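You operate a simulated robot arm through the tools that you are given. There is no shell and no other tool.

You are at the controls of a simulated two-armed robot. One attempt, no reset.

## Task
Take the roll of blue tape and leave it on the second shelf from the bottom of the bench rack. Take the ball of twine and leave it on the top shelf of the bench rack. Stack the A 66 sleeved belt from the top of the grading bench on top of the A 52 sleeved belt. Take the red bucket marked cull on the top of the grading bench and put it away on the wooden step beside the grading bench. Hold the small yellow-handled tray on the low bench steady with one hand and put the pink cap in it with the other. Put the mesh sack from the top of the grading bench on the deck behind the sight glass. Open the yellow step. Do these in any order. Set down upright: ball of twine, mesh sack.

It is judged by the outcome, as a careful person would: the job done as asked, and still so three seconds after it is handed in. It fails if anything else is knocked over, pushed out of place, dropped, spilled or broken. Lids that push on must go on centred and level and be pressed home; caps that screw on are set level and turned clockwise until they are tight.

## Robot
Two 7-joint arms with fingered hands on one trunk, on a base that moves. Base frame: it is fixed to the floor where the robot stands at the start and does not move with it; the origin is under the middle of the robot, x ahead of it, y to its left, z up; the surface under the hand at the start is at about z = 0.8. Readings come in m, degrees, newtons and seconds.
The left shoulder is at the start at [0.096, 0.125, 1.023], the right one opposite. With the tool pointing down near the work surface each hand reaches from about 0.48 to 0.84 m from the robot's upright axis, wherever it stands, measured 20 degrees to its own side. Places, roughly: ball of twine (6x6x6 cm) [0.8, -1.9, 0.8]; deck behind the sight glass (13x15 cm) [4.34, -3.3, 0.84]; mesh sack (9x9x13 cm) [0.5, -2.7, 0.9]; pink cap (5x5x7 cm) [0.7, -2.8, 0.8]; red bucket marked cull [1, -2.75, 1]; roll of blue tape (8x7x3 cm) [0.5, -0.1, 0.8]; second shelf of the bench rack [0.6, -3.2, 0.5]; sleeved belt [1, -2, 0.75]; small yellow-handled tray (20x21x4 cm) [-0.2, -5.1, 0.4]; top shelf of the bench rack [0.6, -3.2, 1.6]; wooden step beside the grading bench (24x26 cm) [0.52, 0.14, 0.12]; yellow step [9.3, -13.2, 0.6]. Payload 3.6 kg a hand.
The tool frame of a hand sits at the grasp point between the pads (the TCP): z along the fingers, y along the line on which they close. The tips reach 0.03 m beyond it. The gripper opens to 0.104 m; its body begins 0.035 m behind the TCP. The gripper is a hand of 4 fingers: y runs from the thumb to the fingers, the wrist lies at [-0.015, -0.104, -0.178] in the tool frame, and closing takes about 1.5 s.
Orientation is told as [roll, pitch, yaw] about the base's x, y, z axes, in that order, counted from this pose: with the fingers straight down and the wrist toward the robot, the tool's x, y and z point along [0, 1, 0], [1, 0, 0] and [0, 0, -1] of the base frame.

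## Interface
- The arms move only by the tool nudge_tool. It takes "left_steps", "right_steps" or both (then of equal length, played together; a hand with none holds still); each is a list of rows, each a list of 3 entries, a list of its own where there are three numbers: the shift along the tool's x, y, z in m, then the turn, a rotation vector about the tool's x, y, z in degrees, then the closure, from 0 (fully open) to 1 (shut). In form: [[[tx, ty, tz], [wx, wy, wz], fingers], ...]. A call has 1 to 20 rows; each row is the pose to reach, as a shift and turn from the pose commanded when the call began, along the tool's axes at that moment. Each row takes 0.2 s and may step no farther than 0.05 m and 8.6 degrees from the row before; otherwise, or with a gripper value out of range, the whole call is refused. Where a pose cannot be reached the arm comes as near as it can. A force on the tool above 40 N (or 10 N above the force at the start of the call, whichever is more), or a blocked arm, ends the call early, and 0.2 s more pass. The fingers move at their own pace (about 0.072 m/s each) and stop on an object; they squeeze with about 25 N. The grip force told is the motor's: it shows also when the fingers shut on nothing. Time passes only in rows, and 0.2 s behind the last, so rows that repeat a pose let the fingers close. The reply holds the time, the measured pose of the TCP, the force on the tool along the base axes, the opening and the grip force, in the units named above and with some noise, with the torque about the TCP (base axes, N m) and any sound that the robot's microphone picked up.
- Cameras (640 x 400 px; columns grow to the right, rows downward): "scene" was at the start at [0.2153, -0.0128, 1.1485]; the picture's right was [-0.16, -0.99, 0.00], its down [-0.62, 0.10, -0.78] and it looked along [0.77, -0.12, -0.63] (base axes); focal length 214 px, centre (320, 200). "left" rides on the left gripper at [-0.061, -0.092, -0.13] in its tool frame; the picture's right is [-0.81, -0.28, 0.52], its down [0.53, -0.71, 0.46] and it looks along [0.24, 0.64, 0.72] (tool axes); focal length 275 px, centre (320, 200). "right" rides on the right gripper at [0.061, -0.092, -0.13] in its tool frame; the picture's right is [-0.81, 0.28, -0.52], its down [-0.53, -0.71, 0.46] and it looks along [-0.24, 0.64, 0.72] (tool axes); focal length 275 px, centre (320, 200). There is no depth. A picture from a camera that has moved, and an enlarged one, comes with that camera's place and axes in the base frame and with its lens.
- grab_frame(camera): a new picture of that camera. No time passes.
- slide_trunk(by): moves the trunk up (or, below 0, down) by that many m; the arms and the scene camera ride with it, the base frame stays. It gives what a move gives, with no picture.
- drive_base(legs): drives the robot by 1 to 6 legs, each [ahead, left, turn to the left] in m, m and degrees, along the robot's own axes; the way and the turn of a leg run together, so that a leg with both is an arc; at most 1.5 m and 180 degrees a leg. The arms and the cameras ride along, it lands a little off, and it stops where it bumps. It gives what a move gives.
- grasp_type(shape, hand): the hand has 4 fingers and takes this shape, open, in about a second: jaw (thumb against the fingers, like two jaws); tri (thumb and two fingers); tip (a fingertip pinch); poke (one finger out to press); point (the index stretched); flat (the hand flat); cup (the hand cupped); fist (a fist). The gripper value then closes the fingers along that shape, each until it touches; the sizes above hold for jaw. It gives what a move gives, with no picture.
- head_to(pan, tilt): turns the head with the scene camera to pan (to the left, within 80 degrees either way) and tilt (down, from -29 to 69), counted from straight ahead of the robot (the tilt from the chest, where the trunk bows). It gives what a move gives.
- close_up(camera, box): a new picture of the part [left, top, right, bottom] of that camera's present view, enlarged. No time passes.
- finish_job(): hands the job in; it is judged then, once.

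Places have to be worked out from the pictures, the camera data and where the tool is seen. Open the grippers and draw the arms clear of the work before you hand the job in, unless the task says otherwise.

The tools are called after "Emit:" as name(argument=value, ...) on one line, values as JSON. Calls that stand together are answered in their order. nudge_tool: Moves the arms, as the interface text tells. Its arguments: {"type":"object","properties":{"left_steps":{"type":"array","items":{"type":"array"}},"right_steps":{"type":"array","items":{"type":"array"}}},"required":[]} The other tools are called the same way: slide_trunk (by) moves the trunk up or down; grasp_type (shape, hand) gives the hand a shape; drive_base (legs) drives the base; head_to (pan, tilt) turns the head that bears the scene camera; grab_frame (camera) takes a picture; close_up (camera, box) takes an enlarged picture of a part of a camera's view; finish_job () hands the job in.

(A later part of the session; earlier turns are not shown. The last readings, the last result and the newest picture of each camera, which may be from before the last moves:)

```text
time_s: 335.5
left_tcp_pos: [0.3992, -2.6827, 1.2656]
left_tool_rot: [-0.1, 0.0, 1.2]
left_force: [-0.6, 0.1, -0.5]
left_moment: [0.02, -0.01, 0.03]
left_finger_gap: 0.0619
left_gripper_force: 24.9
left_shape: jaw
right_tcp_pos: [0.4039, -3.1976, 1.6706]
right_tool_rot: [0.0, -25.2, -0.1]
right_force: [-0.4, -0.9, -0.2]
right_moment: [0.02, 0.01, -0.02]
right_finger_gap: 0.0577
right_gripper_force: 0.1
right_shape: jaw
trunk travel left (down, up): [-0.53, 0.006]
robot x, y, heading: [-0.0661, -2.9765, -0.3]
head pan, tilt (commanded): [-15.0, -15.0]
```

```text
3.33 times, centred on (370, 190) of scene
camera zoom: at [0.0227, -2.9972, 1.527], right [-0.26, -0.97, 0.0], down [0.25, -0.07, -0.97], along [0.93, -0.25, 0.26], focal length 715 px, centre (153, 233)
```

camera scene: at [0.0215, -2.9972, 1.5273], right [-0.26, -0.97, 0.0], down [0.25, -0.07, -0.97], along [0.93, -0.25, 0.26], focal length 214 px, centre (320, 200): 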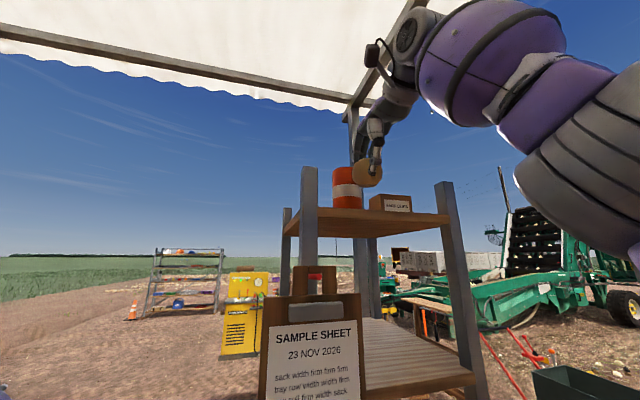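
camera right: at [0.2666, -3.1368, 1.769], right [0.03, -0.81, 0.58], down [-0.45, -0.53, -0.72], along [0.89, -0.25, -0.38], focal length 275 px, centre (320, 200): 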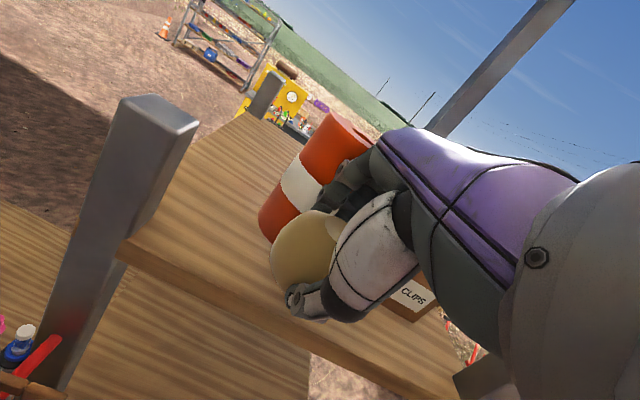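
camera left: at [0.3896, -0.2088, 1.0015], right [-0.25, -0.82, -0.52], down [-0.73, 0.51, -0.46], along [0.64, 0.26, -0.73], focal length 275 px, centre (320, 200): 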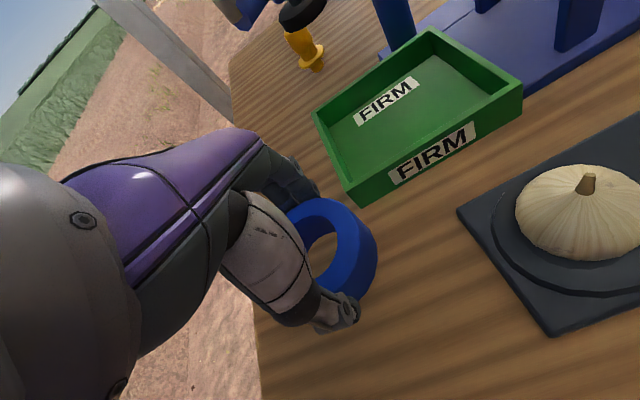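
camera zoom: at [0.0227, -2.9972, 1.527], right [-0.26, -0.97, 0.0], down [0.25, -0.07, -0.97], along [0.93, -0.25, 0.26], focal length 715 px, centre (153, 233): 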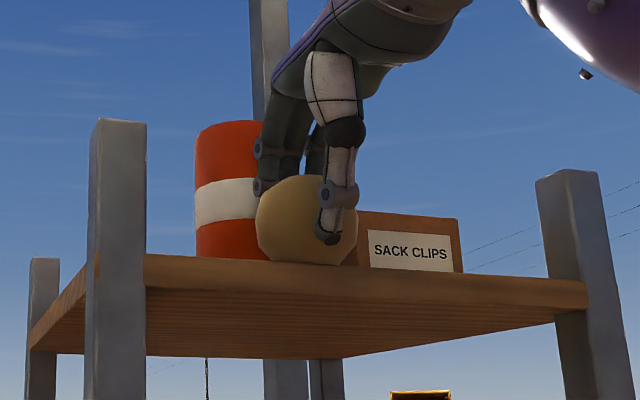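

The ball stays put. I'll open a little more and raise the hand straight up slowly.

Emit:
nudge_tool(right_steps=[[[0, 0.0, 0], [0, 0, 0], 0.38], [[0, 0.0021, -0.0045], [0, 0, 0], 0.34], [[0, 0.0042, -0.0091], [0, 0, 0], 0.32], [[0, 0.0085, -0.0181], [0, 0, 0], 0.32], [[0, 0.0127, -0.0272], [0, 0, 0], 0.32], [[0, 0.0169, -0.0362], [0, 0, 0], 0.32], [[0, 0.0199, -0.0426], [0, 0, 0], 0.32]])

Emit:
close_up(camera="scene", box=[280, 130, 460, 250])

Emit:
grab_frame(camera="right")

```text
time_s: 337.1
left_tcp_pos: [0.3981, -2.6814, 1.2654]
left_tool_rot: [-0.1, 0.0, 1.2]
left_force: [-0.3, 0.8, 0.3]
left_moment: [0.0, -0.01, 0.01]
left_finger_gap: 0.0618
left_gripper_force: 25.0
left_shape: jaw
right_tcp_pos: [0.4015, -3.1986, 1.716]
right_tool_rot: [0.0, -25.4, -0.1]
right_force: [0.4, 0.3, -0.3]
right_moment: [0.01, 0.01, 0.0]
right_finger_gap: 0.07
right_gripper_force: 0.0
right_shape: jaw
right hand out of reach, approached as far as the arm can: row 7
trunk travel left (down, up): [-0.53, 0.006]
robot x, y, heading: [-0.0651, -2.974, -0.1]
head pan, tilt (commanded): [-15.0, -15.0]
```

```text
3.33 times, centred on (370, 190) of scene
camera zoom: at [0.0223, -2.9971, 1.5271], right [-0.26, -0.97, 0.0], down [0.25, -0.07, -0.97], along [0.93, -0.25, 0.26], focal length 715 px, centre (153, 233)
```

zoom: 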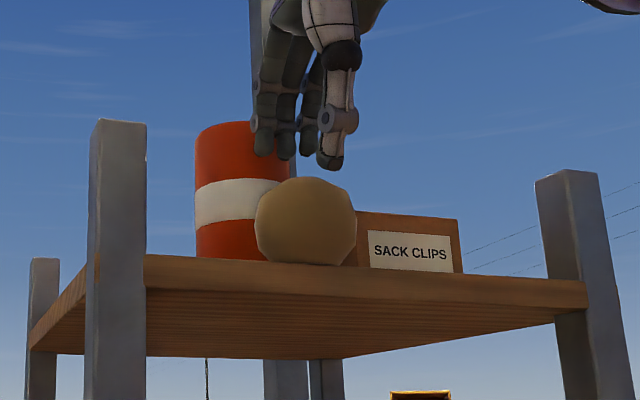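

```text
taken
camera right: at [0.2641, -3.1362, 1.7941], right [0.03, -0.81, 0.58], down [-0.45, -0.53, -0.72], along [0.89, -0.25, -0.38], focal length 275 px, centre (320, 200)
```

right: 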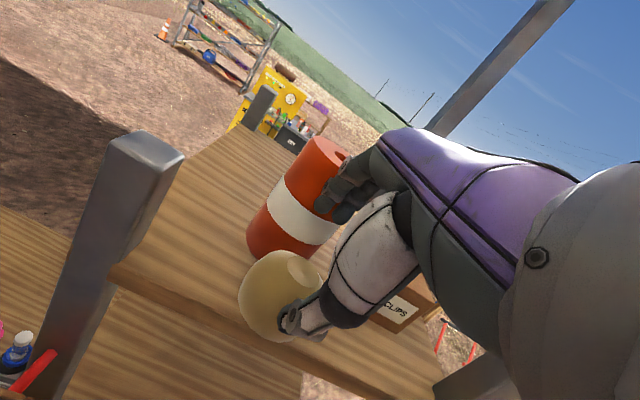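

The ball rests on the top shelf with its flat spot straight up, and the hand is clear above it. I'll back away.

Emit:
drive_base(legs=[[-0.4, 0, 0]])

Emit:
close_up(camera="scene", box=[240, 130, 420, 260])

Emit:
close_up(camera="right", box=[180, 20, 400, 240])

```text
time_s: 339.6
left_tcp_pos: [-0.0062, -2.6825, 1.2645]
left_tool_rot: [-0.2, 0.1, 0.9]
left_force: [-0.6, 0.0, 0.1]
left_moment: [-0.02, 0.04, -0.02]
left_finger_gap: 0.0619
left_gripper_force: 24.9
left_shape: jaw
right_tcp_pos: [-0.0046, -3.1999, 1.7155]
right_tool_rot: [0.1, -25.1, -0.3]
right_force: [-0.2, 0.2, -0.1]
right_moment: [0.02, 0.02, -0.05]
right_finger_gap: 0.0706
right_gripper_force: 0.0
right_shape: jaw
trunk travel left (down, up): [-0.53, 0.006]
robot x, y, heading: [-0.4733, -2.9735, -0.1]
head pan, tilt (commanded): [-15.0, -15.0]
```

```text
3.08 times, centred on (330, 195) of scene
camera zoom: at [-0.3837, -2.9962, 1.5269], right [-0.26, -0.96, 0.0], down [0.25, -0.07, -0.97], along [0.93, -0.26, 0.26], focal length 660 px, centre (289, 215)
```

zoom: 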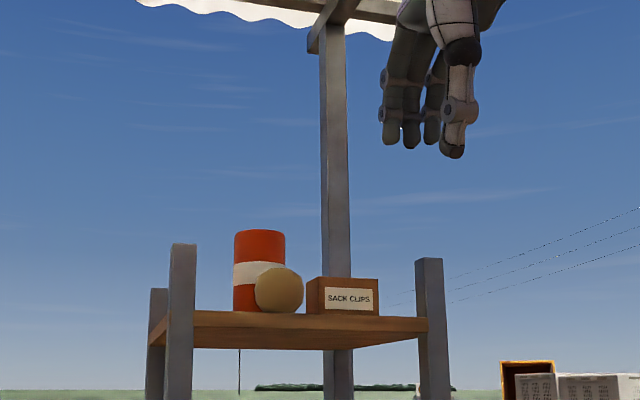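

```text
1.82 times, centred on (290, 130) of right
camera zoom: at [-0.1419, -3.1362, 1.7934], right [0.02, -0.81, 0.58], down [-0.45, -0.53, -0.72], along [0.89, -0.25, -0.38], focal length 500 px, centre (374, 327)
```

zoom: 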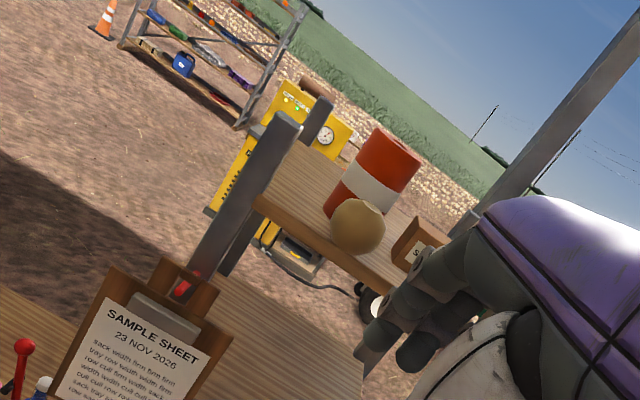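

The twine is placed. Now the tape: I'll lower the trunk fully and strafe right so the left hand faces the right half of the second shelf.

Emit:
slide_trunk(by=-0.53)

Emit:
drive_base(legs=[[0, -0.49, 0]])

Emit:
head_to(pan=5, tilt=20)

Emit:
grab_frame(camera="scene")

Emit:
grab_frame(camera="left")

```text
refused: -0.53 is not a number from -0.4 to 0.4
```

```text
time_s: 344.4
left_tcp_pos: [-0.0098, -3.1732, 1.2649]
left_tool_rot: [0.0, 0.0, 0.9]
left_force: [-0.1, -0.1, -1.0]
left_moment: [-0.01, -0.01, 0.01]
left_finger_gap: 0.0619
left_gripper_force: 24.6
left_shape: jaw
right_tcp_pos: [-0.0093, -3.6893, 1.715]
right_tool_rot: [0.0, -25.3, -0.4]
right_force: [0.1, -0.6, -0.6]
right_moment: [0.01, 0.02, -0.01]
right_finger_gap: 0.0702
right_gripper_force: 0.1
right_shape: jaw
trunk travel left (down, up): [-0.53, 0.006]
robot x, y, heading: [-0.4741, -3.4656, -0.5]
head pan, tilt (commanded): [-15.0, -15.0]
```

```text
time_s: 345.4
left_tcp_pos: [-0.009, -3.1731, 1.2645]
left_tool_rot: [-0.2, 0.0, 0.8]
left_force: [0.0, 0.0, -0.5]
left_moment: [0.01, -0.03, -0.01]
left_finger_gap: 0.0618
left_gripper_force: 25.0
left_shape: jaw
right_tcp_pos: [-0.0093, -3.6904, 1.7152]
right_tool_rot: [-0.1, -25.4, -0.5]
right_force: [0.2, -0.9, -0.8]
right_moment: [-0.01, 0.01, 0.02]
right_finger_gap: 0.0705
right_gripper_force: 0.0
right_shape: jaw
trunk travel left (down, up): [-0.53, 0.006]
robot x, y, heading: [-0.4777, -3.4687, -0.6]
head pan, tilt (commanded): [5.0, 20.0]
```

```text
taken
camera scene: at [-0.3725, -3.4574, 1.4724], right [0.08, -1.0, 0.0], down [-0.34, -0.03, -0.94], along [0.94, 0.07, -0.34], focal length 214 px, centre (320, 200)
```

scene: 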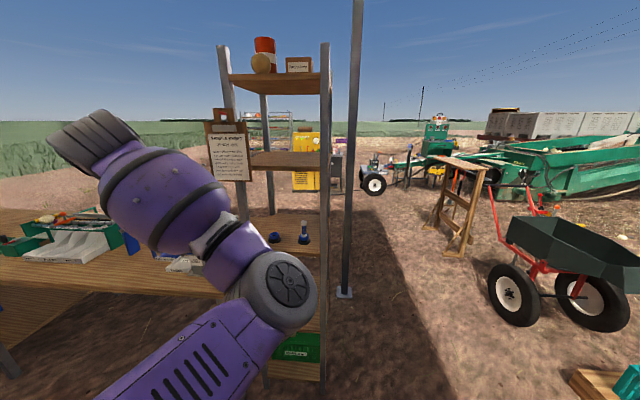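

```text
taken
camera left: at [-0.1004, -3.236, 1.3975], right [-0.26, -0.82, -0.52], down [-0.72, 0.52, -0.46], along [0.64, 0.25, -0.73], focal length 275 px, centre (320, 200)
```

left: 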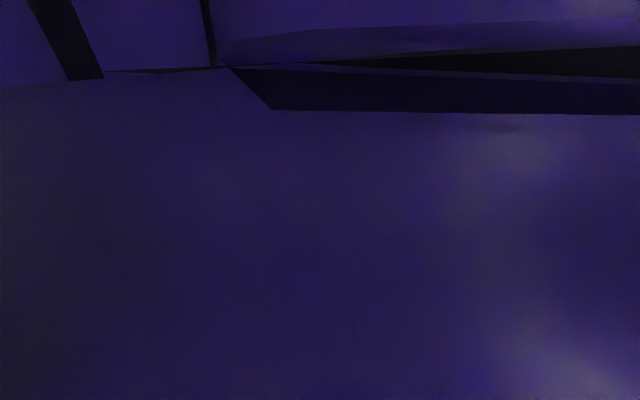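

The trunk slide is limited to 0.4 m per call, so I'll lower in two parts.

Emit:
slide_trunk(by=-0.4)

Emit:
slide_trunk(by=-0.125)

Emit:
nudge_tool(left_steps=[[[0, 0.04, 0], [0, 0, 5], 1], [[0, 0.08, 0], [0, 0, 10], 1], [[0, 0.12, 0], [0, 0, 15], 1]])

Emit:
head_to(pan=15, tilt=15)

Emit:
grab_frame(camera="scene")

Emit:
grab_frame(camera="left")

```text
time_s: 349.3
left_tcp_pos: [0.0044, -3.1731, 0.5987]
left_tool_rot: [0.9, 35.0, 1.0]
left_force: [-0.6, 0.8, -0.4]
left_moment: [0.0, -0.04, 0.0]
left_finger_gap: 0.0618
left_gripper_force: 25.2
left_shape: jaw
right_tcp_pos: [0.1252, -3.6917, 1.2162]
right_tool_rot: [0.1, -12.9, -0.6]
right_force: [0.1, -0.5, 0.0]
right_moment: [-0.01, 0.03, 0.02]
right_finger_gap: 0.0705
right_gripper_force: 0.0
right_shape: jaw
trunk travel left (down, up): [-0.13, 0.406]
robot x, y, heading: [-0.4742, -3.4672, -0.4]
head pan, tilt (commanded): [5.0, 20.0]
```

```text
time_s: 350.8
left_tcp_pos: [0.0153, -3.1726, 0.4571]
left_tool_rot: [0.9, 39.0, 1.3]
left_force: [-0.7, 0.5, -0.9]
left_moment: [-0.03, -0.01, -0.01]
left_finger_gap: 0.0615
left_gripper_force: 24.8
left_shape: jaw
right_tcp_pos: [0.1777, -3.691, 1.0655]
right_tool_rot: [0.1, -9.0, -0.4]
right_force: [-0.3, 0.0, 0.4]
right_moment: [0.03, -0.02, -0.01]
right_finger_gap: 0.0704
right_gripper_force: 0.1
right_shape: jaw
trunk travel left (down, up): [-0.005, 0.531]
robot x, y, heading: [-0.474, -3.4681, -0.4]
head pan, tilt (commanded): [5.0, 20.0]
```

```text
time_s: 351.6
left_tcp_pos: [0.1096, -3.1708, 0.3839]
left_tool_rot: [-11.0, 37.7, -17.9]
left_force: [0.7, -0.8, -1.2]
left_moment: [0.0, -0.04, 0.02]
left_finger_gap: 0.0613
left_gripper_force: 25.1
left_shape: jaw
right_tcp_pos: [0.178, -3.691, 1.0653]
right_tool_rot: [0.1, -9.1, -0.5]
right_force: [-0.2, 0.5, -0.1]
right_moment: [-0.01, -0.04, 0.02]
right_finger_gap: 0.0705
right_gripper_force: 0.1
right_shape: jaw
trunk travel left (down, up): [-0.005, 0.531]
robot x, y, heading: [-0.4752, -3.4631, -0.3]
head pan, tilt (commanded): [5.0, 20.0]
```

```text
time_s: 352.3
left_tcp_pos: [0.1081, -3.1709, 0.3843]
left_tool_rot: [-10.9, 37.7, -17.8]
left_force: [0.4, 0.3, -0.7]
left_moment: [-0.01, -0.01, -0.01]
left_finger_gap: 0.0618
left_gripper_force: 24.9
left_shape: jaw
right_tcp_pos: [0.1772, -3.6915, 1.0668]
right_tool_rot: [0.1, -9.0, -0.6]
right_force: [-0.1, -0.5, 1.4]
right_moment: [-0.01, 0.01, -0.03]
right_finger_gap: 0.0705
right_gripper_force: 0.1
right_shape: jaw
trunk travel left (down, up): [-0.005, 0.531]
robot x, y, heading: [-0.4727, -3.4664, -0.5]
head pan, tilt (commanded): [15.0, 15.0]
```

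```text
taken
camera scene: at [-0.1767, -3.443, 0.9328], right [0.25, -0.97, 0.0], down [-0.25, -0.06, -0.97], along [0.94, 0.24, -0.26], focal length 214 px, centre (320, 200)
```

scene: 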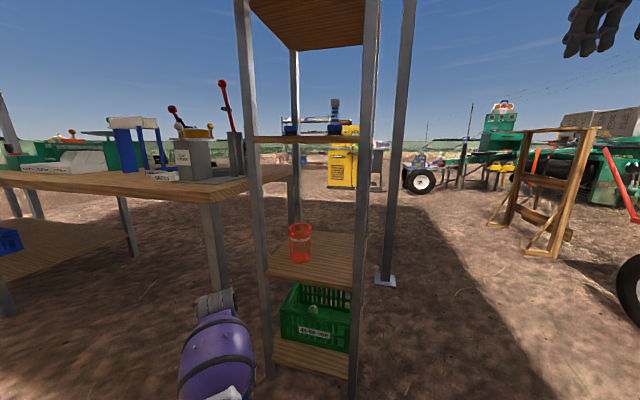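

```text
taken
camera left: at [0.1101, -3.2089, 0.5524], right [-0.69, -0.72, -0.11], down [-0.72, 0.69, 0.0], along [0.08, 0.08, -0.99], focal length 275 px, centre (320, 200)
```

left: 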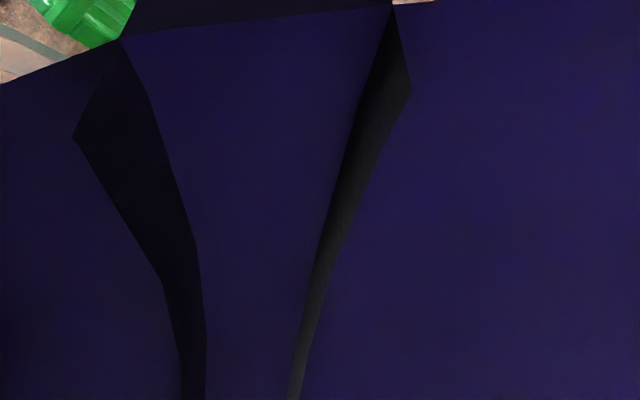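

Lowering tipped both hands because the arms were near their limits. The tape is still held at a 6.2 cm gap. I'll rotate the left hand back to pointing straight down and lift it to z≈0.65.

Emit:
nudge_tool(left_steps=[[[-0.0055, -0.0225, -0.039], [-6.3, 1.6, 0.15], 1], [[-0.011, -0.045, -0.078], [-12.6, 3.2, 0.3], 1], [[-0.0164, -0.0675, -0.1175], [-18.9, 4.8, 0.45], 1], [[-0.0219, -0.09, -0.157], [-25.2, 6.4, 0.6], 1], [[-0.0273, -0.1125, -0.196], [-31.5, 8, 0.75], 1], [[-0.0328, -0.135, -0.235], [-37.8, 9.6, 0.9], 1], [[-0.0328, -0.135, -0.235], [-37.8, 9.6, 0.9], 1]])

Emit:
grab_frame(camera="left")

Emit:
grab_frame(camera="scene")

```text
time_s: 353.9
left_tcp_pos: [0.1505, -3.17, 0.652]
left_tool_rot: [0.0, 0.0, -15.1]
left_force: [-0.8, 0.3, -0.5]
left_moment: [-0.04, -0.02, -0.01]
left_finger_gap: 0.0615
left_gripper_force: 25.1
left_shape: jaw
right_tcp_pos: [0.1773, -3.6913, 1.066]
right_tool_rot: [0.1, -9.1, -0.5]
right_force: [-1.0, 0.0, -0.4]
right_moment: [0.0, 0.02, 0.02]
right_finger_gap: 0.0701
right_gripper_force: 0.1
right_shape: jaw
trunk travel left (down, up): [-0.005, 0.531]
robot x, y, heading: [-0.4731, -3.4617, -0.9]
head pan, tilt (commanded): [15.0, 15.0]
```

```text
taken
camera left: at [0.0462, -3.2052, 0.7841], right [-0.48, -0.71, -0.52], down [-0.55, 0.7, -0.46], along [0.69, 0.07, -0.72], focal length 275 px, centre (320, 200)
```

left: 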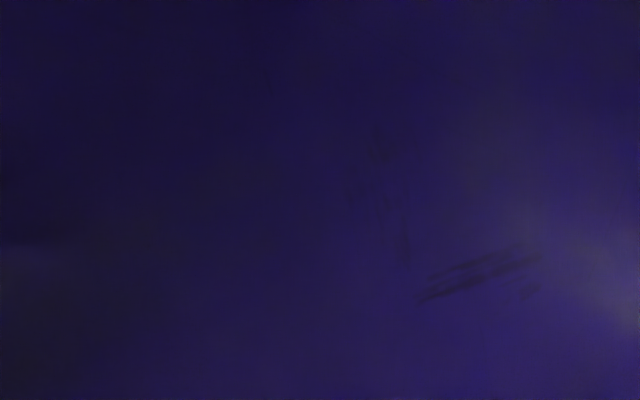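

```text
taken
camera scene: at [-0.1768, -3.443, 0.9328], right [0.25, -0.97, 0.0], down [-0.25, -0.07, -0.97], along [0.94, 0.24, -0.26], focal length 214 px, centre (320, 200)
```

scene: 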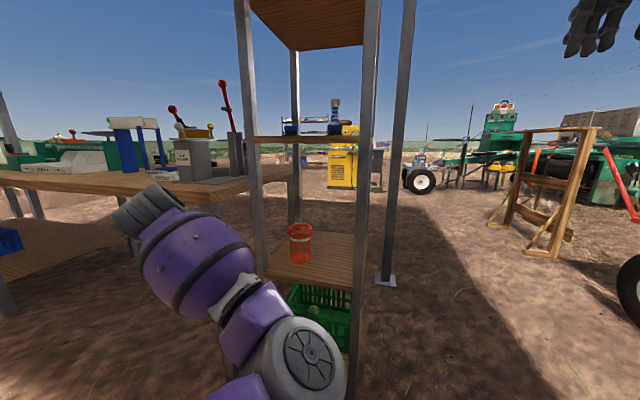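

The orientation is restored, though the forearm folds across and blocks the wrist camera. I'll strafe right 11.5 cm to line up with the free half of the shelf, then extend the arm forward to straighten it.

Emit:
drive_base(legs=[[0, -0.115, 0.8]])

Emit:
nudge_tool(left_steps=[[[0.0116, 0.0435, 0], [0, 0, 0], 1], [[0.0233, 0.087, 0], [0, 0, 0], 1], [[0.035, 0.1305, 0], [0, 0, 0], 1], [[0.0466, 0.174, 0], [0, 0, 0], 1]])

Emit:
grab_frame(camera="left")

Emit:
grab_frame(camera="scene")

```text
time_s: 355.6
left_tcp_pos: [0.1466, -3.2773, 0.6511]
left_tool_rot: [0.0, 0.0, -14.3]
left_force: [-0.4, 0.3, -1.5]
left_moment: [0.0, -0.03, -0.02]
left_finger_gap: 0.0615
left_gripper_force: 24.7
left_shape: jaw
right_tcp_pos: [0.1809, -3.798, 1.0654]
right_tool_rot: [0.2, -9.1, 0.3]
right_force: [-0.7, 0.0, 0.5]
right_moment: [0.0, 0.0, -0.03]
right_finger_gap: 0.0705
right_gripper_force: 0.0
right_shape: jaw
trunk travel left (down, up): [-0.005, 0.531]
robot x, y, heading: [-0.4766, -3.5847, -0.0]
head pan, tilt (commanded): [15.0, 15.0]
```

```text
time_s: 356.6
left_tcp_pos: [0.3263, -3.2752, 0.6486]
left_tool_rot: [-0.2, 0.0, -14.2]
left_force: [-0.2, 0.4, -0.4]
left_moment: [0.0, 0.01, -0.02]
left_finger_gap: 0.0615
left_gripper_force: 24.9
left_shape: jaw
right_tcp_pos: [0.1803, -3.7992, 1.0646]
right_tool_rot: [0.1, -9.1, 0.2]
right_force: [0.1, -0.3, -0.4]
right_moment: [-0.04, 0.02, -0.03]
right_finger_gap: 0.0704
right_gripper_force: 0.1
right_shape: jaw
trunk travel left (down, up): [-0.005, 0.531]
robot x, y, heading: [-0.4748, -3.5815, 0.1]
head pan, tilt (commanded): [15.0, 15.0]
```

```text
taken
camera left: at [0.2231, -3.3123, 0.7814], right [-0.47, -0.72, -0.52], down [-0.56, 0.69, -0.46], along [0.68, 0.08, -0.72], focal length 275 px, centre (320, 200)
```

left: 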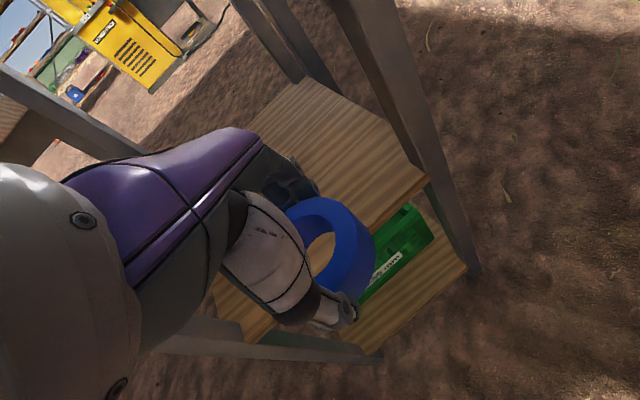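

```text
taken
camera scene: at [-0.1773, -3.5549, 0.9328], right [0.26, -0.96, 0.0], down [-0.25, -0.07, -0.97], along [0.93, 0.25, -0.26], focal length 214 px, centre (320, 200)
```

scene: 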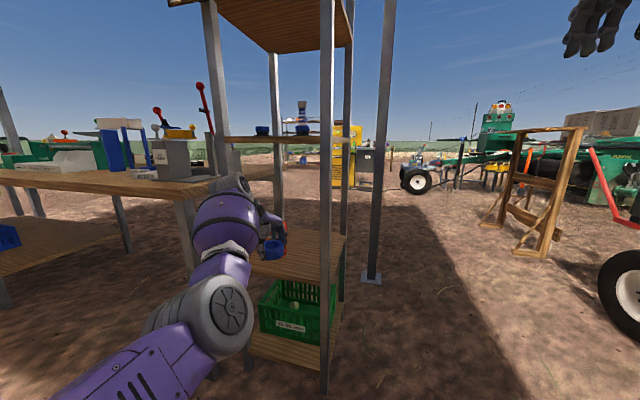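

The tape is in front of the shelf opening. The target is (0.45, -3.30), right of the sack standing at (0.505, -3.184). I'll drive forward 12.4 cm and 1.8 cm right so the hand enters between the posts.

Emit:
drive_base(legs=[[0.124, -0.018, 0]])

Emit:
grab_frame(camera="left")

Emit:
grab_frame(camera="scene")

```text
time_s: 357.9
left_tcp_pos: [0.4499, -3.2925, 0.6485]
left_tool_rot: [-0.1, 0.2, -14.3]
left_force: [0.5, -1.3, 0.0]
left_moment: [0.02, 0.01, 0.04]
left_finger_gap: 0.0614
left_gripper_force: 24.8
left_shape: jaw
right_tcp_pos: [0.3043, -3.8164, 1.0653]
right_tool_rot: [0.2, -9.1, 0.2]
right_force: [0.1, -1.0, -0.8]
right_moment: [-0.03, 0.01, 0.05]
right_finger_gap: 0.0704
right_gripper_force: 0.1
right_shape: jaw
trunk travel left (down, up): [-0.005, 0.531]
robot x, y, heading: [-0.3525, -3.601, 0.3]
head pan, tilt (commanded): [15.0, 15.0]
```

```text
taken
camera left: at [0.3464, -3.3299, 0.7813], right [-0.47, -0.72, -0.52], down [-0.56, 0.69, -0.45], along [0.68, 0.08, -0.73], focal length 275 px, centre (320, 200)
```

left: 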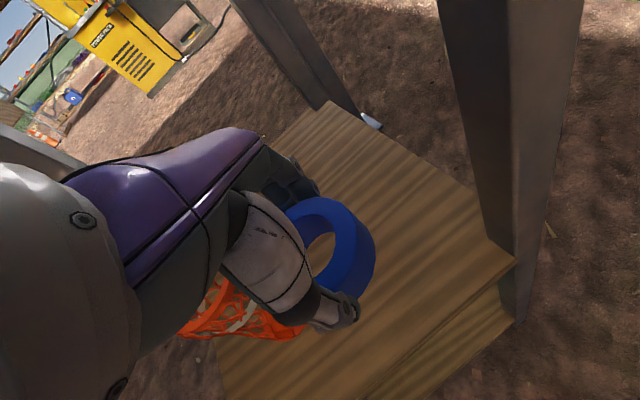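

```text
taken
camera scene: at [-0.0535, -3.5722, 0.9327], right [0.26, -0.96, 0.0], down [-0.25, -0.07, -0.97], along [0.93, 0.25, -0.26], focal length 214 px, centre (320, 200)
```

scene: 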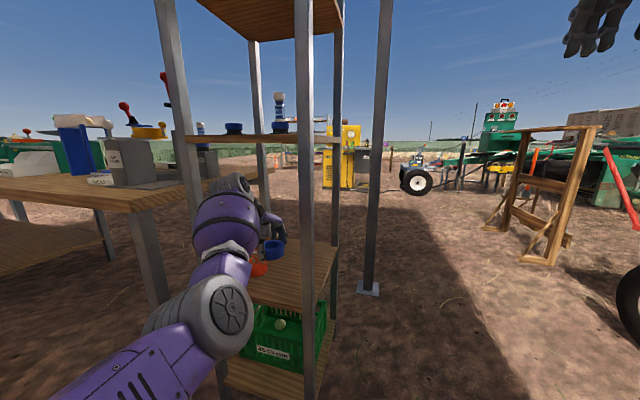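

The tape hangs over the free right half of the shelf and the sack stays clear to the left. I'll lower most of the way.

Emit:
nudge_tool(left_steps=[[[0, 0, 0.03], [0, 0, 0], 1], [[0, 0, 0.06], [0, 0, 0], 1], [[0, 0, 0.085], [0, 0, 0], 1], [[0, 0, 0.1], [0, 0, 0], 1]])

Emit:
grab_frame(camera="left")

Emit:
close_up(camera="scene", box=[180, 160, 360, 320])

```text
time_s: 358.9
left_tcp_pos: [0.4485, -3.2929, 0.5488]
left_tool_rot: [0.1, 0.1, -14.2]
left_force: [-0.4, -0.8, -0.5]
left_moment: [0.01, -0.05, 0.0]
left_finger_gap: 0.0613
left_gripper_force: 24.8
left_shape: jaw
right_tcp_pos: [0.3034, -3.8158, 1.0668]
right_tool_rot: [0.1, -9.0, 0.2]
right_force: [0.8, 0.3, 0.1]
right_moment: [-0.02, 0.02, -0.03]
right_finger_gap: 0.0703
right_gripper_force: 0.0
right_shape: jaw
trunk travel left (down, up): [-0.005, 0.531]
robot x, y, heading: [-0.3516, -3.6002, 0.2]
head pan, tilt (commanded): [15.0, 15.0]
```

```text
taken
camera left: at [0.3448, -3.3297, 0.6808], right [-0.47, -0.72, -0.52], down [-0.56, 0.69, -0.45], along [0.68, 0.08, -0.73], focal length 275 px, centre (320, 200)
```

left: 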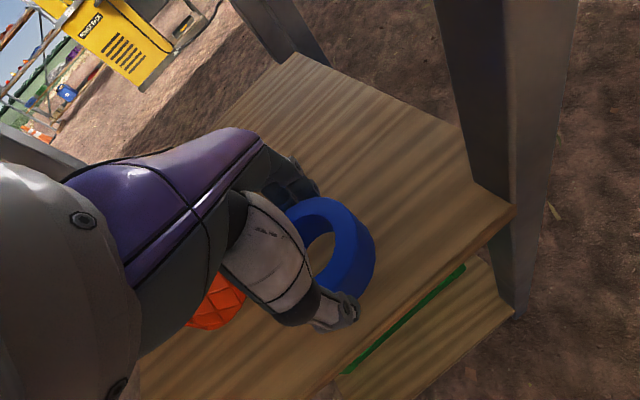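

```text
2.50 times, centred on (270, 240) of scene
camera zoom: at [-0.0538, -3.5721, 0.9328], right [0.26, -0.96, 0.0], down [-0.25, -0.07, -0.97], along [0.93, 0.25, -0.26], focal length 536 px, centre (445, 100)
```

zoom: 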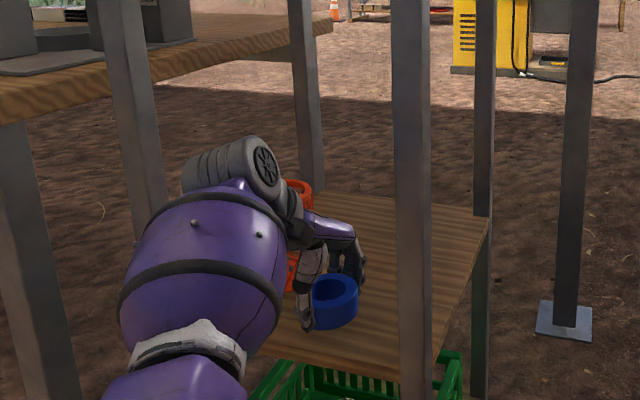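

The tape is over the shelf, inside the front edge. I'll lower the rest in small steps.

Emit:
nudge_tool(left_steps=[[[0, 0, 0.008], [0, 0, 0], 1], [[0, 0, 0.014], [0, 0, 0], 1]])

Emit:
nudge_tool(left_steps=[[[0, 0, 0.004], [0, 0, 0], 1], [[0, 0, 0.004], [0, 0, 0], 1]])

Emit:
nudge_tool(left_steps=[[[0, 0, 0.003], [0, 0, 0], 1], [[0, 0, 0.003], [0, 0, 0], 1]])

```text
time_s: 359.5
left_tcp_pos: [0.4493, -3.2926, 0.5345]
left_tool_rot: [0.0, 0.1, -14.3]
left_force: [0.1, -0.1, -0.4]
left_moment: [-0.01, -0.01, 0.0]
left_finger_gap: 0.0611
left_gripper_force: 25.1
left_shape: jaw
right_tcp_pos: [0.3037, -3.816, 1.0659]
right_tool_rot: [0.1, -9.1, 0.2]
right_force: [-0.1, 0.2, 0.2]
right_moment: [-0.02, 0.02, 0.0]
right_finger_gap: 0.0706
right_gripper_force: 0.0
right_shape: jaw
trunk travel left (down, up): [-0.005, 0.531]
robot x, y, heading: [-0.3483, -3.5989, 0.1]
head pan, tilt (commanded): [15.0, 15.0]
```

```text
time_s: 360.1
left_tcp_pos: [0.4486, -3.2933, 0.5317]
left_tool_rot: [0.0, -0.1, -14.3]
left_force: [0.7, 0.0, 3.5]
left_moment: [0.01, 0.0, -0.06]
left_finger_gap: 0.0614
left_gripper_force: 24.7
left_shape: jaw
right_tcp_pos: [0.3032, -3.8155, 1.066]
right_tool_rot: [0.1, -9.2, 0.2]
right_force: [0.0, 0.4, 0.3]
right_moment: [-0.02, 0.0, -0.02]
right_finger_gap: 0.0703
right_gripper_force: 0.1
right_shape: jaw
trunk travel left (down, up): [-0.005, 0.531]
robot x, y, heading: [-0.3493, -3.6013, 0.6]
head pan, tilt (commanded): [15.0, 15.0]
```

```text
time_s: 360.7
left_tcp_pos: [0.4501, -3.2931, 0.532]
left_tool_rot: [0.1, -0.2, -14.3]
left_force: [-0.3, 0.7, 13.8]
left_moment: [0.05, 0.05, -0.02]
left_finger_gap: 0.0611
left_gripper_force: 24.7
left_shape: jaw
right_tcp_pos: [0.3027, -3.816, 1.0667]
right_tool_rot: [0.0, -9.2, 0.2]
right_force: [-0.2, -0.8, -0.6]
right_moment: [-0.03, 0.02, -0.03]
right_finger_gap: 0.0704
right_gripper_force: 0.0
right_shape: jaw
trunk travel left (down, up): [-0.005, 0.531]
robot x, y, heading: [-0.3507, -3.5977, 0.3]
head pan, tilt (commanded): [15.0, 15.0]
```

It's resting on the shelf. I'll relieve the pressure by 3 mm and open the jaws gradually.

Emit:
nudge_tool(left_steps=[[[0, 0, -0.003], [0, 0, 0], 1], [[0, 0, -0.003], [0, 0, 0], 0.5], [[0, 0, -0.003], [0, 0, 0], 0.35], [[0, 0, -0.003], [0, 0, 0], 0.2], [[0, 0, -0.003], [0, 0, 0], 0.1], [[0, 0, -0.003], [0, 0, 0], 0.05], [[0, 0, -0.003], [0, 0, 0], 0.05]])

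Emit:
nudge_tool(left_steps=[[[0, 0, -0.015], [0, 0, 0], 0.05], [[0, 0, -0.03], [0, 0, 0], 0.05], [[0, 0, -0.06], [0, 0, 0], 0.05], [[0, 0, -0.09], [0, 0, 0], 0.05], [[0, 0, -0.11], [0, 0, 0], 0.05]])

Emit:
grab_frame(camera="left")

Emit:
close_up(camera="scene", box=[180, 160, 360, 320])

```text
time_s: 362.3
left_tcp_pos: [0.4494, -3.2925, 0.5308]
left_tool_rot: [0.0, 0.0, -14.3]
left_force: [1.5, 0.3, -0.1]
left_moment: [-0.03, 0.01, 0.01]
left_finger_gap: 0.0988
left_gripper_force: 0.0
left_shape: jaw
right_tcp_pos: [0.3047, -3.8164, 1.0662]
right_tool_rot: [0.0, -9.2, 0.1]
right_force: [-0.5, 0.0, 0.1]
right_moment: [0.01, -0.01, -0.03]
right_finger_gap: 0.0705
right_gripper_force: 0.0
right_shape: jaw
trunk travel left (down, up): [-0.005, 0.531]
robot x, y, heading: [-0.3533, -3.5979, 0.0]
head pan, tilt (commanded): [15.0, 15.0]
```

```text
time_s: 363.5
left_tcp_pos: [0.4489, -3.2918, 0.6412]
left_tool_rot: [0.1, 0.1, -14.3]
left_force: [0.4, 0.4, 0.1]
left_moment: [-0.04, 0.02, 0.01]
left_finger_gap: 0.0988
left_gripper_force: 0.0
left_shape: jaw
right_tcp_pos: [0.3041, -3.8163, 1.0664]
right_tool_rot: [0.1, -9.1, 0.2]
right_force: [-0.4, 0.3, -0.4]
right_moment: [-0.04, 0.0, 0.02]
right_finger_gap: 0.0703
right_gripper_force: 0.0
right_shape: jaw
trunk travel left (down, up): [-0.005, 0.531]
robot x, y, heading: [-0.3532, -3.5999, 0.1]
head pan, tilt (commanded): [15.0, 15.0]
```

```text
taken
camera left: at [0.3452, -3.33, 0.7731], right [-0.47, -0.72, -0.52], down [-0.56, 0.69, -0.45], along [0.68, 0.08, -0.73], focal length 275 px, centre (320, 200)
```

left: 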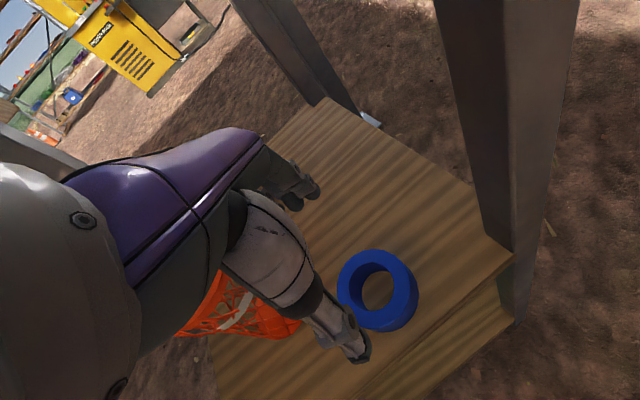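

```text
2.50 times, centred on (270, 240) of scene
camera zoom: at [-0.054, -3.5722, 0.9329], right [0.26, -0.96, 0.0], down [-0.25, -0.07, -0.97], along [0.93, 0.25, -0.26], focal length 536 px, centre (445, 100)
```

zoom: 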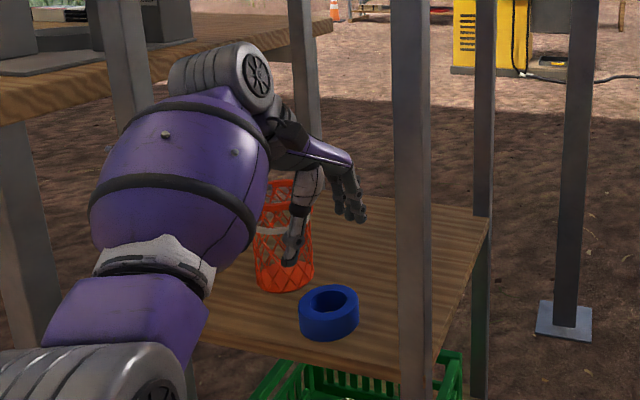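

The tape lies on the second shelf and the sack is undisturbed. I'll back straight out.

Emit:
drive_base(legs=[[-0.4, 0, 0]])

Emit:
slide_trunk(by=0.245)

Emit:
grab_frame(camera="scene")

```text
time_s: 366.0
left_tcp_pos: [0.0437, -3.2993, 0.6401]
left_tool_rot: [0.1, 0.0, -14.7]
left_force: [0.4, -0.4, 0.7]
left_moment: [-0.02, 0.03, 0.03]
left_finger_gap: 0.099
left_gripper_force: 0.1
left_shape: jaw
right_tcp_pos: [-0.1061, -3.8213, 1.0648]
right_tool_rot: [0.2, -9.1, -0.2]
right_force: [-0.2, 0.1, 0.1]
right_moment: [0.02, -0.01, 0.03]
right_finger_gap: 0.0705
right_gripper_force: 0.1
right_shape: jaw
trunk travel left (down, up): [-0.005, 0.531]
robot x, y, heading: [-0.7557, -3.601, -0.2]
head pan, tilt (commanded): [15.0, 15.0]
```

```text
time_s: 368.5
left_tcp_pos: [0.0237, -3.2997, 0.9607]
left_tool_rot: [1.4, -5.4, -14.8]
left_force: [0.1, 0.5, -0.3]
left_moment: [0.0, -0.02, 0.02]
left_finger_gap: 0.0986
left_gripper_force: 0.1
left_shape: jaw
right_tcp_pos: [-0.235, -3.8225, 1.3995]
right_tool_rot: [0.1, -19.9, -0.3]
right_force: [0.3, 0.8, -0.4]
right_moment: [0.0, 0.04, -0.03]
right_finger_gap: 0.0705
right_gripper_force: 0.1
right_shape: jaw
trunk travel left (down, up): [-0.25, 0.286]
robot x, y, heading: [-0.7603, -3.5988, -0.4]
head pan, tilt (commanded): [15.0, 15.0]
```

```text
taken
camera scene: at [-0.5386, -3.5745, 1.1864], right [0.26, -0.97, 0.0], down [-0.25, -0.07, -0.97], along [0.93, 0.25, -0.26], focal length 214 px, centre (320, 200)
```

scene: 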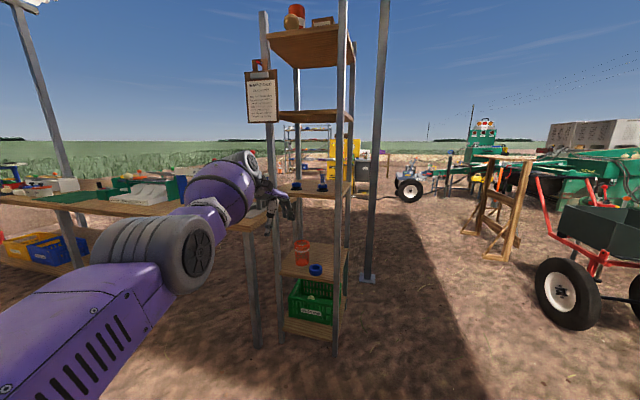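

The tape and sack stand well on the shelf. Before fetching the cap, I'll look right toward the low bench and its yellow-handled tray.

Emit:
head_to(pan=-65, tilt=25)

Emit:
grab_frame(camera="scene")

Emit:
close_up(camera="scene", box=[200, 120, 500, 320])

```text
time_s: 370.1
left_tcp_pos: [0.0245, -3.2992, 0.961]
left_tool_rot: [1.5, -5.5, -14.9]
left_force: [-0.2, 0.3, -1.5]
left_moment: [0.05, -0.02, -0.02]
left_finger_gap: 0.0989
left_gripper_force: 0.1
left_shape: jaw
right_tcp_pos: [-0.2353, -3.8218, 1.3992]
right_tool_rot: [0.2, -20.2, -0.3]
right_force: [-0.5, 0.4, 0.1]
right_moment: [-0.01, -0.03, 0.01]
right_finger_gap: 0.0704
right_gripper_force: 0.1
right_shape: jaw
trunk travel left (down, up): [-0.25, 0.286]
robot x, y, heading: [-0.7578, -3.5993, -0.3]
head pan, tilt (commanded): [-65.0, 25.0]
```

```text
taken
camera scene: at [-0.5904, -3.682, 1.1703], right [-0.91, -0.42, 0.0], down [-0.18, 0.38, -0.91], along [0.38, -0.82, -0.42], focal length 214 px, centre (320, 200)
```

scene: 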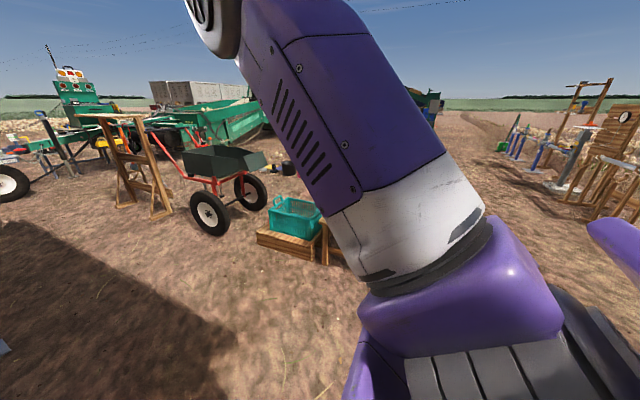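

```text
2.00 times, centred on (350, 220) of scene
camera zoom: at [-0.5904, -3.682, 1.1703], right [-0.91, -0.42, 0.0], down [-0.18, 0.38, -0.91], along [0.38, -0.82, -0.42], focal length 429 px, centre (260, 160)
```

zoom: 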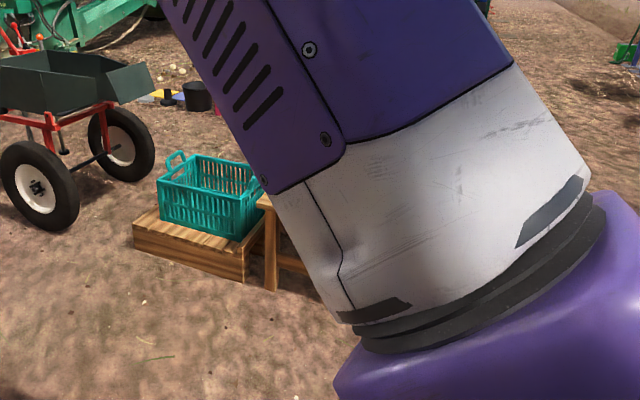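

The right arm blocks the view. I'll bring both arms back to their neutral posture first.

Emit:
nudge_tool(left_steps=[[[-0.0246, -0.036, -0.0163], [0.8, -0.2, -2.1], 0], [[-0.0491, -0.072, -0.0326], [1.5, -0.4, -4.2], 0], [[-0.0737, -0.108, -0.0489], [2.3, -0.6, -6.3], 0], [[-0.0983, -0.144, -0.0653], [3.1, -0.8, -8.5], 0], [[-0.1229, -0.18, -0.0816], [3.9, -1, -10.6], 0], [[-0.1474, -0.216, -0.0979], [4.6, -1.2, -12.7], 0], [[-0.172, -0.252, -0.1142], [5.4, -1.4, -14.8], 0]], right_steps=[[[0, -0.0187, 0.0419], [2.9, 0, 0], 0.2], [[0, -0.0374, 0.0837], [5.7, 0, 0], 0.1], [[0, -0.0561, 0.1256], [8.6, 0, 0], 0], [[0, -0.0749, 0.1674], [11.4, 0, 0], 0], [[0, -0.0936, 0.2093], [14.3, 0, 0], 0], [[0, -0.1123, 0.2511], [17.1, 0, 0], 0], [[0, -0.131, 0.293], [20, 0, 0], 0]])

Emit:
head_to(pan=-75, tilt=20)

Emit:
grab_frame(camera="scene")

```text
time_s: 371.7
left_tcp_pos: [-0.2736, -3.4026, 1.0469]
left_tool_rot: [-0.7, -0.2, 0.1]
left_force: [0.1, -1.4, 0.4]
left_moment: [-0.02, 0.0, -0.01]
left_finger_gap: 0.1037
left_gripper_force: 0.0
left_shape: jaw
right_tcp_pos: [-0.2595, -3.8237, 1.0815]
right_tool_rot: [0.3, -0.1, -0.2]
right_force: [-0.9, -0.9, 0.8]
right_moment: [0.04, 0.0, 0.0]
right_finger_gap: 0.1034
right_gripper_force: 0.0
right_shape: jaw
trunk travel left (down, up): [-0.25, 0.286]
robot x, y, heading: [-0.7588, -3.598, -0.2]
head pan, tilt (commanded): [-65.0, 25.0]
```

```text
time_s: 372.4
left_tcp_pos: [-0.2706, -3.402, 1.0455]
left_tool_rot: [-0.6, -0.2, 0.1]
left_force: [-0.8, -0.5, -0.3]
left_moment: [0.01, 0.02, 0.01]
left_finger_gap: 0.1038
left_gripper_force: 0.0
left_shape: jaw
right_tcp_pos: [-0.2583, -3.8218, 1.0818]
right_tool_rot: [0.1, -0.1, -0.2]
right_force: [0.5, -0.5, -0.2]
right_moment: [0.01, -0.02, -0.02]
right_finger_gap: 0.1035
right_gripper_force: 0.0
right_shape: jaw
trunk travel left (down, up): [-0.25, 0.286]
robot x, y, heading: [-0.7631, -3.593, -0.2]
head pan, tilt (commanded): [-75.0, 20.0]
```

```text
taken
camera scene: at [-0.6053, -3.6884, 1.1783], right [-0.97, -0.26, 0.0], down [-0.09, 0.33, -0.94], along [0.24, -0.91, -0.34], focal length 214 px, centre (320, 200)
```

scene: 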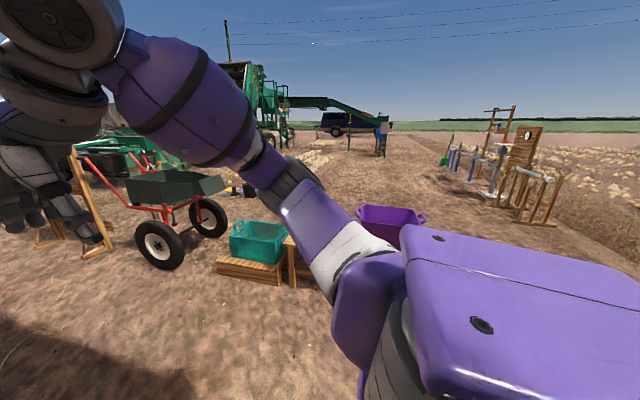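

I'll head around the rack to the far side of the bench for the pink cap, using the same passage as before.

Emit:
drive_base(legs=[[0.25, -0.53, 0], [1.4, 0, 0], [1.2, 0, 0], [0, 0, 180], [0, -1.45, 0], [0.45, 0, 0]])

Emit:
head_to(pan=10, tilt=30)

Emit:
grab_frame(camera="scene")

```text
time_s: 412.0
left_tcp_pos: [1.232, -2.8699, 1.046]
left_tool_rot: [-0.7, -0.3, 176.3]
left_force: [0.0, 0.1, 0.7]
left_moment: [0.03, -0.01, 0.03]
left_finger_gap: 0.1037
left_gripper_force: 0.1
left_shape: jaw
right_tcp_pos: [1.2466, -2.45, 1.0814]
right_tool_rot: [0.1, 0.0, 176.2]
right_force: [-0.5, 0.8, 0.6]
right_moment: [0.0, 0.01, 0.01]
right_finger_gap: 0.1033
right_gripper_force: 0.0
right_shape: jaw
trunk travel left (down, up): [-0.25, 0.286]
robot x, y, heading: [1.7306, -2.7106, 175.9]
head pan, tilt (commanded): [-75.0, 20.0]
```

```text
time_s: 413.6
left_tcp_pos: [1.233, -2.8703, 1.0457]
left_tool_rot: [-0.7, -0.2, 176.3]
left_force: [0.1, -0.3, 0.2]
left_moment: [0.01, 0.0, 0.01]
left_finger_gap: 0.1038
left_gripper_force: 0.1
left_shape: jaw
right_tcp_pos: [1.2471, -2.4498, 1.0822]
right_tool_rot: [0.1, 0.1, 176.1]
right_force: [0.9, 0.2, -0.6]
right_moment: [-0.02, -0.04, 0.0]
right_finger_gap: 0.1036
right_gripper_force: 0.1
right_shape: jaw
trunk travel left (down, up): [-0.25, 0.286]
robot x, y, heading: [1.73, -2.7065, 176.2]
head pan, tilt (commanded): [10.0, 30.0]
```

```text
taken
camera scene: at [1.5133, -2.7051, 1.1623], right [-0.11, 0.99, 0.0], down [0.5, 0.05, -0.87], along [-0.86, -0.09, -0.5], focal length 214 px, centre (320, 200)
```

scene: 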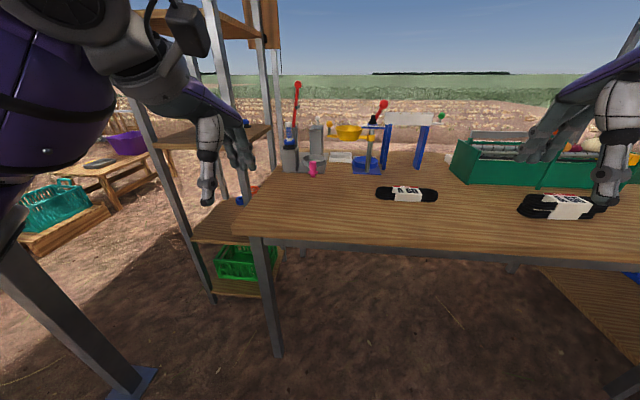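

I see the cap on the bench and also part of the low bench beyond. I'll zoom in on both.

Emit:
close_up(camera="scene", box=[250, 70, 450, 220])

Emit:
close_up(camera="scene", box=[20, 110, 200, 250])

```text
2.67 times, centred on (350, 145) of scene
camera zoom: at [1.5133, -2.7051, 1.1623], right [-0.11, 0.99, 0.0], down [0.5, 0.05, -0.87], along [-0.86, -0.09, -0.5], focal length 572 px, centre (240, 347)
```

zoom: 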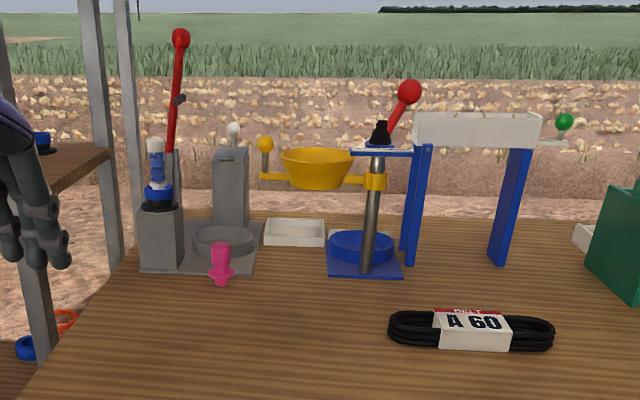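

```text
2.86 times, centred on (110, 180) of scene
camera zoom: at [1.5133, -2.7051, 1.1623], right [-0.11, 0.99, 0.0], down [0.5, 0.05, -0.87], along [-0.86, -0.09, -0.5], focal length 613 px, centre (920, 257)
```

zoom: 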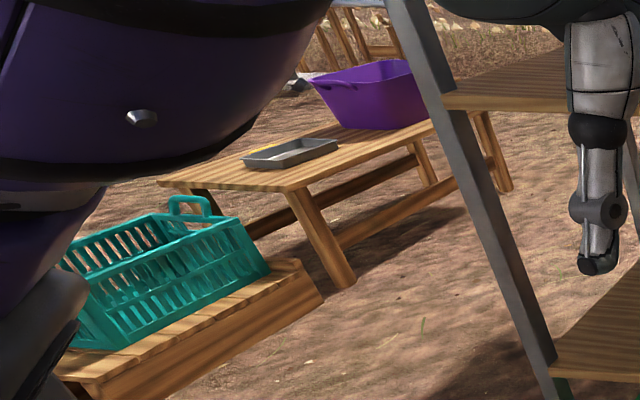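

The cap stands clear in front of the clip closer, with nothing between it and me. I'll move in so the left hand can reach it.

Emit:
drive_base(legs=[[0, 0, 3.9], [0.33, -0.09, 0]])

Emit:
head_to(pan=10, tilt=40)

Emit:
grab_frame(camera="left")

Emit:
close_up(camera="scene", box=[220, 60, 420, 200])

```text
time_s: 416.3
left_tcp_pos: [0.9143, -2.8188, 1.0459]
left_tool_rot: [-0.7, -0.2, -179.5]
left_force: [-0.9, 0.3, -0.1]
left_moment: [0.02, -0.01, -0.01]
left_finger_gap: 0.1039
left_gripper_force: 0.1
left_shape: jaw
right_tcp_pos: [0.8981, -2.3983, 1.0821]
right_tool_rot: [0.1, 0.0, -179.7]
right_force: [0.8, 0.7, -0.3]
right_moment: [0.0, -0.01, -0.02]
right_finger_gap: 0.1037
right_gripper_force: 0.0
right_shape: jaw
trunk travel left (down, up): [-0.25, 0.286]
robot x, y, heading: [1.4007, -2.6178, -179.8]
head pan, tilt (commanded): [10.0, 30.0]
```

```text
time_s: 417.0
left_tcp_pos: [0.9168, -2.8185, 1.0457]
left_tool_rot: [-0.7, -0.3, -179.6]
left_force: [0.0, -0.4, -0.2]
left_moment: [-0.03, 0.0, 0.01]
left_finger_gap: 0.1038
left_gripper_force: 0.2
left_shape: jaw
right_tcp_pos: [0.898, -2.3994, 1.0818]
right_tool_rot: [0.0, -0.1, -179.9]
right_force: [0.3, 0.7, -0.2]
right_moment: [-0.03, -0.01, -0.01]
right_finger_gap: 0.1036
right_gripper_force: 0.1
right_shape: jaw
trunk travel left (down, up): [-0.25, 0.286]
robot x, y, heading: [1.4043, -2.617, -179.5]
head pan, tilt (commanded): [10.0, 40.0]
```

```text
taken
camera left: at [1.0078, -2.7584, 1.1784], right [0.27, 0.82, -0.51], down [0.72, -0.52, -0.46], along [-0.65, -0.24, -0.72], focal length 275 px, centre (320, 200)
```

left: 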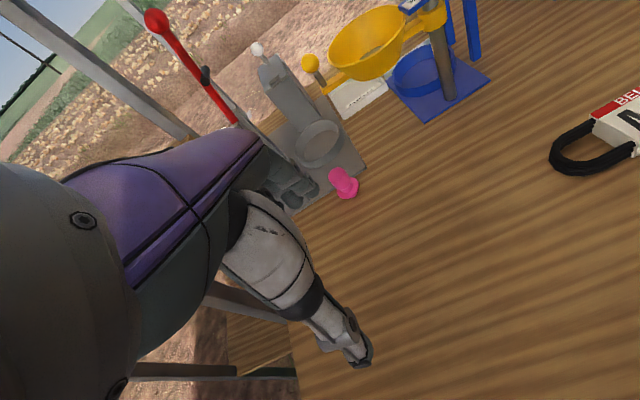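

```text
2.86 times, centred on (320, 130) of scene
camera zoom: at [1.189, -2.6329, 1.147], right [-0.18, 0.98, 0.0], down [0.63, 0.11, -0.77], along [-0.75, -0.14, -0.64], focal length 613 px, centre (320, 400)
```

zoom: 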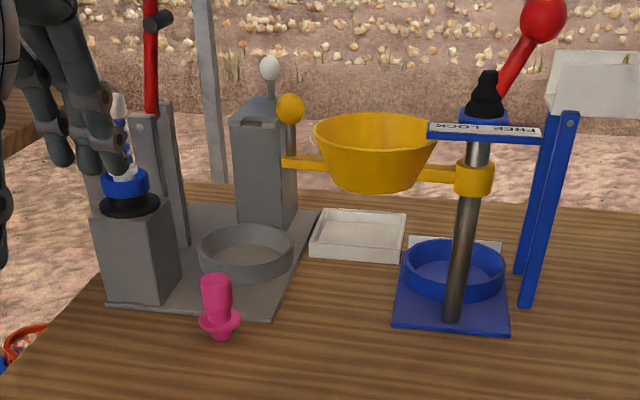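

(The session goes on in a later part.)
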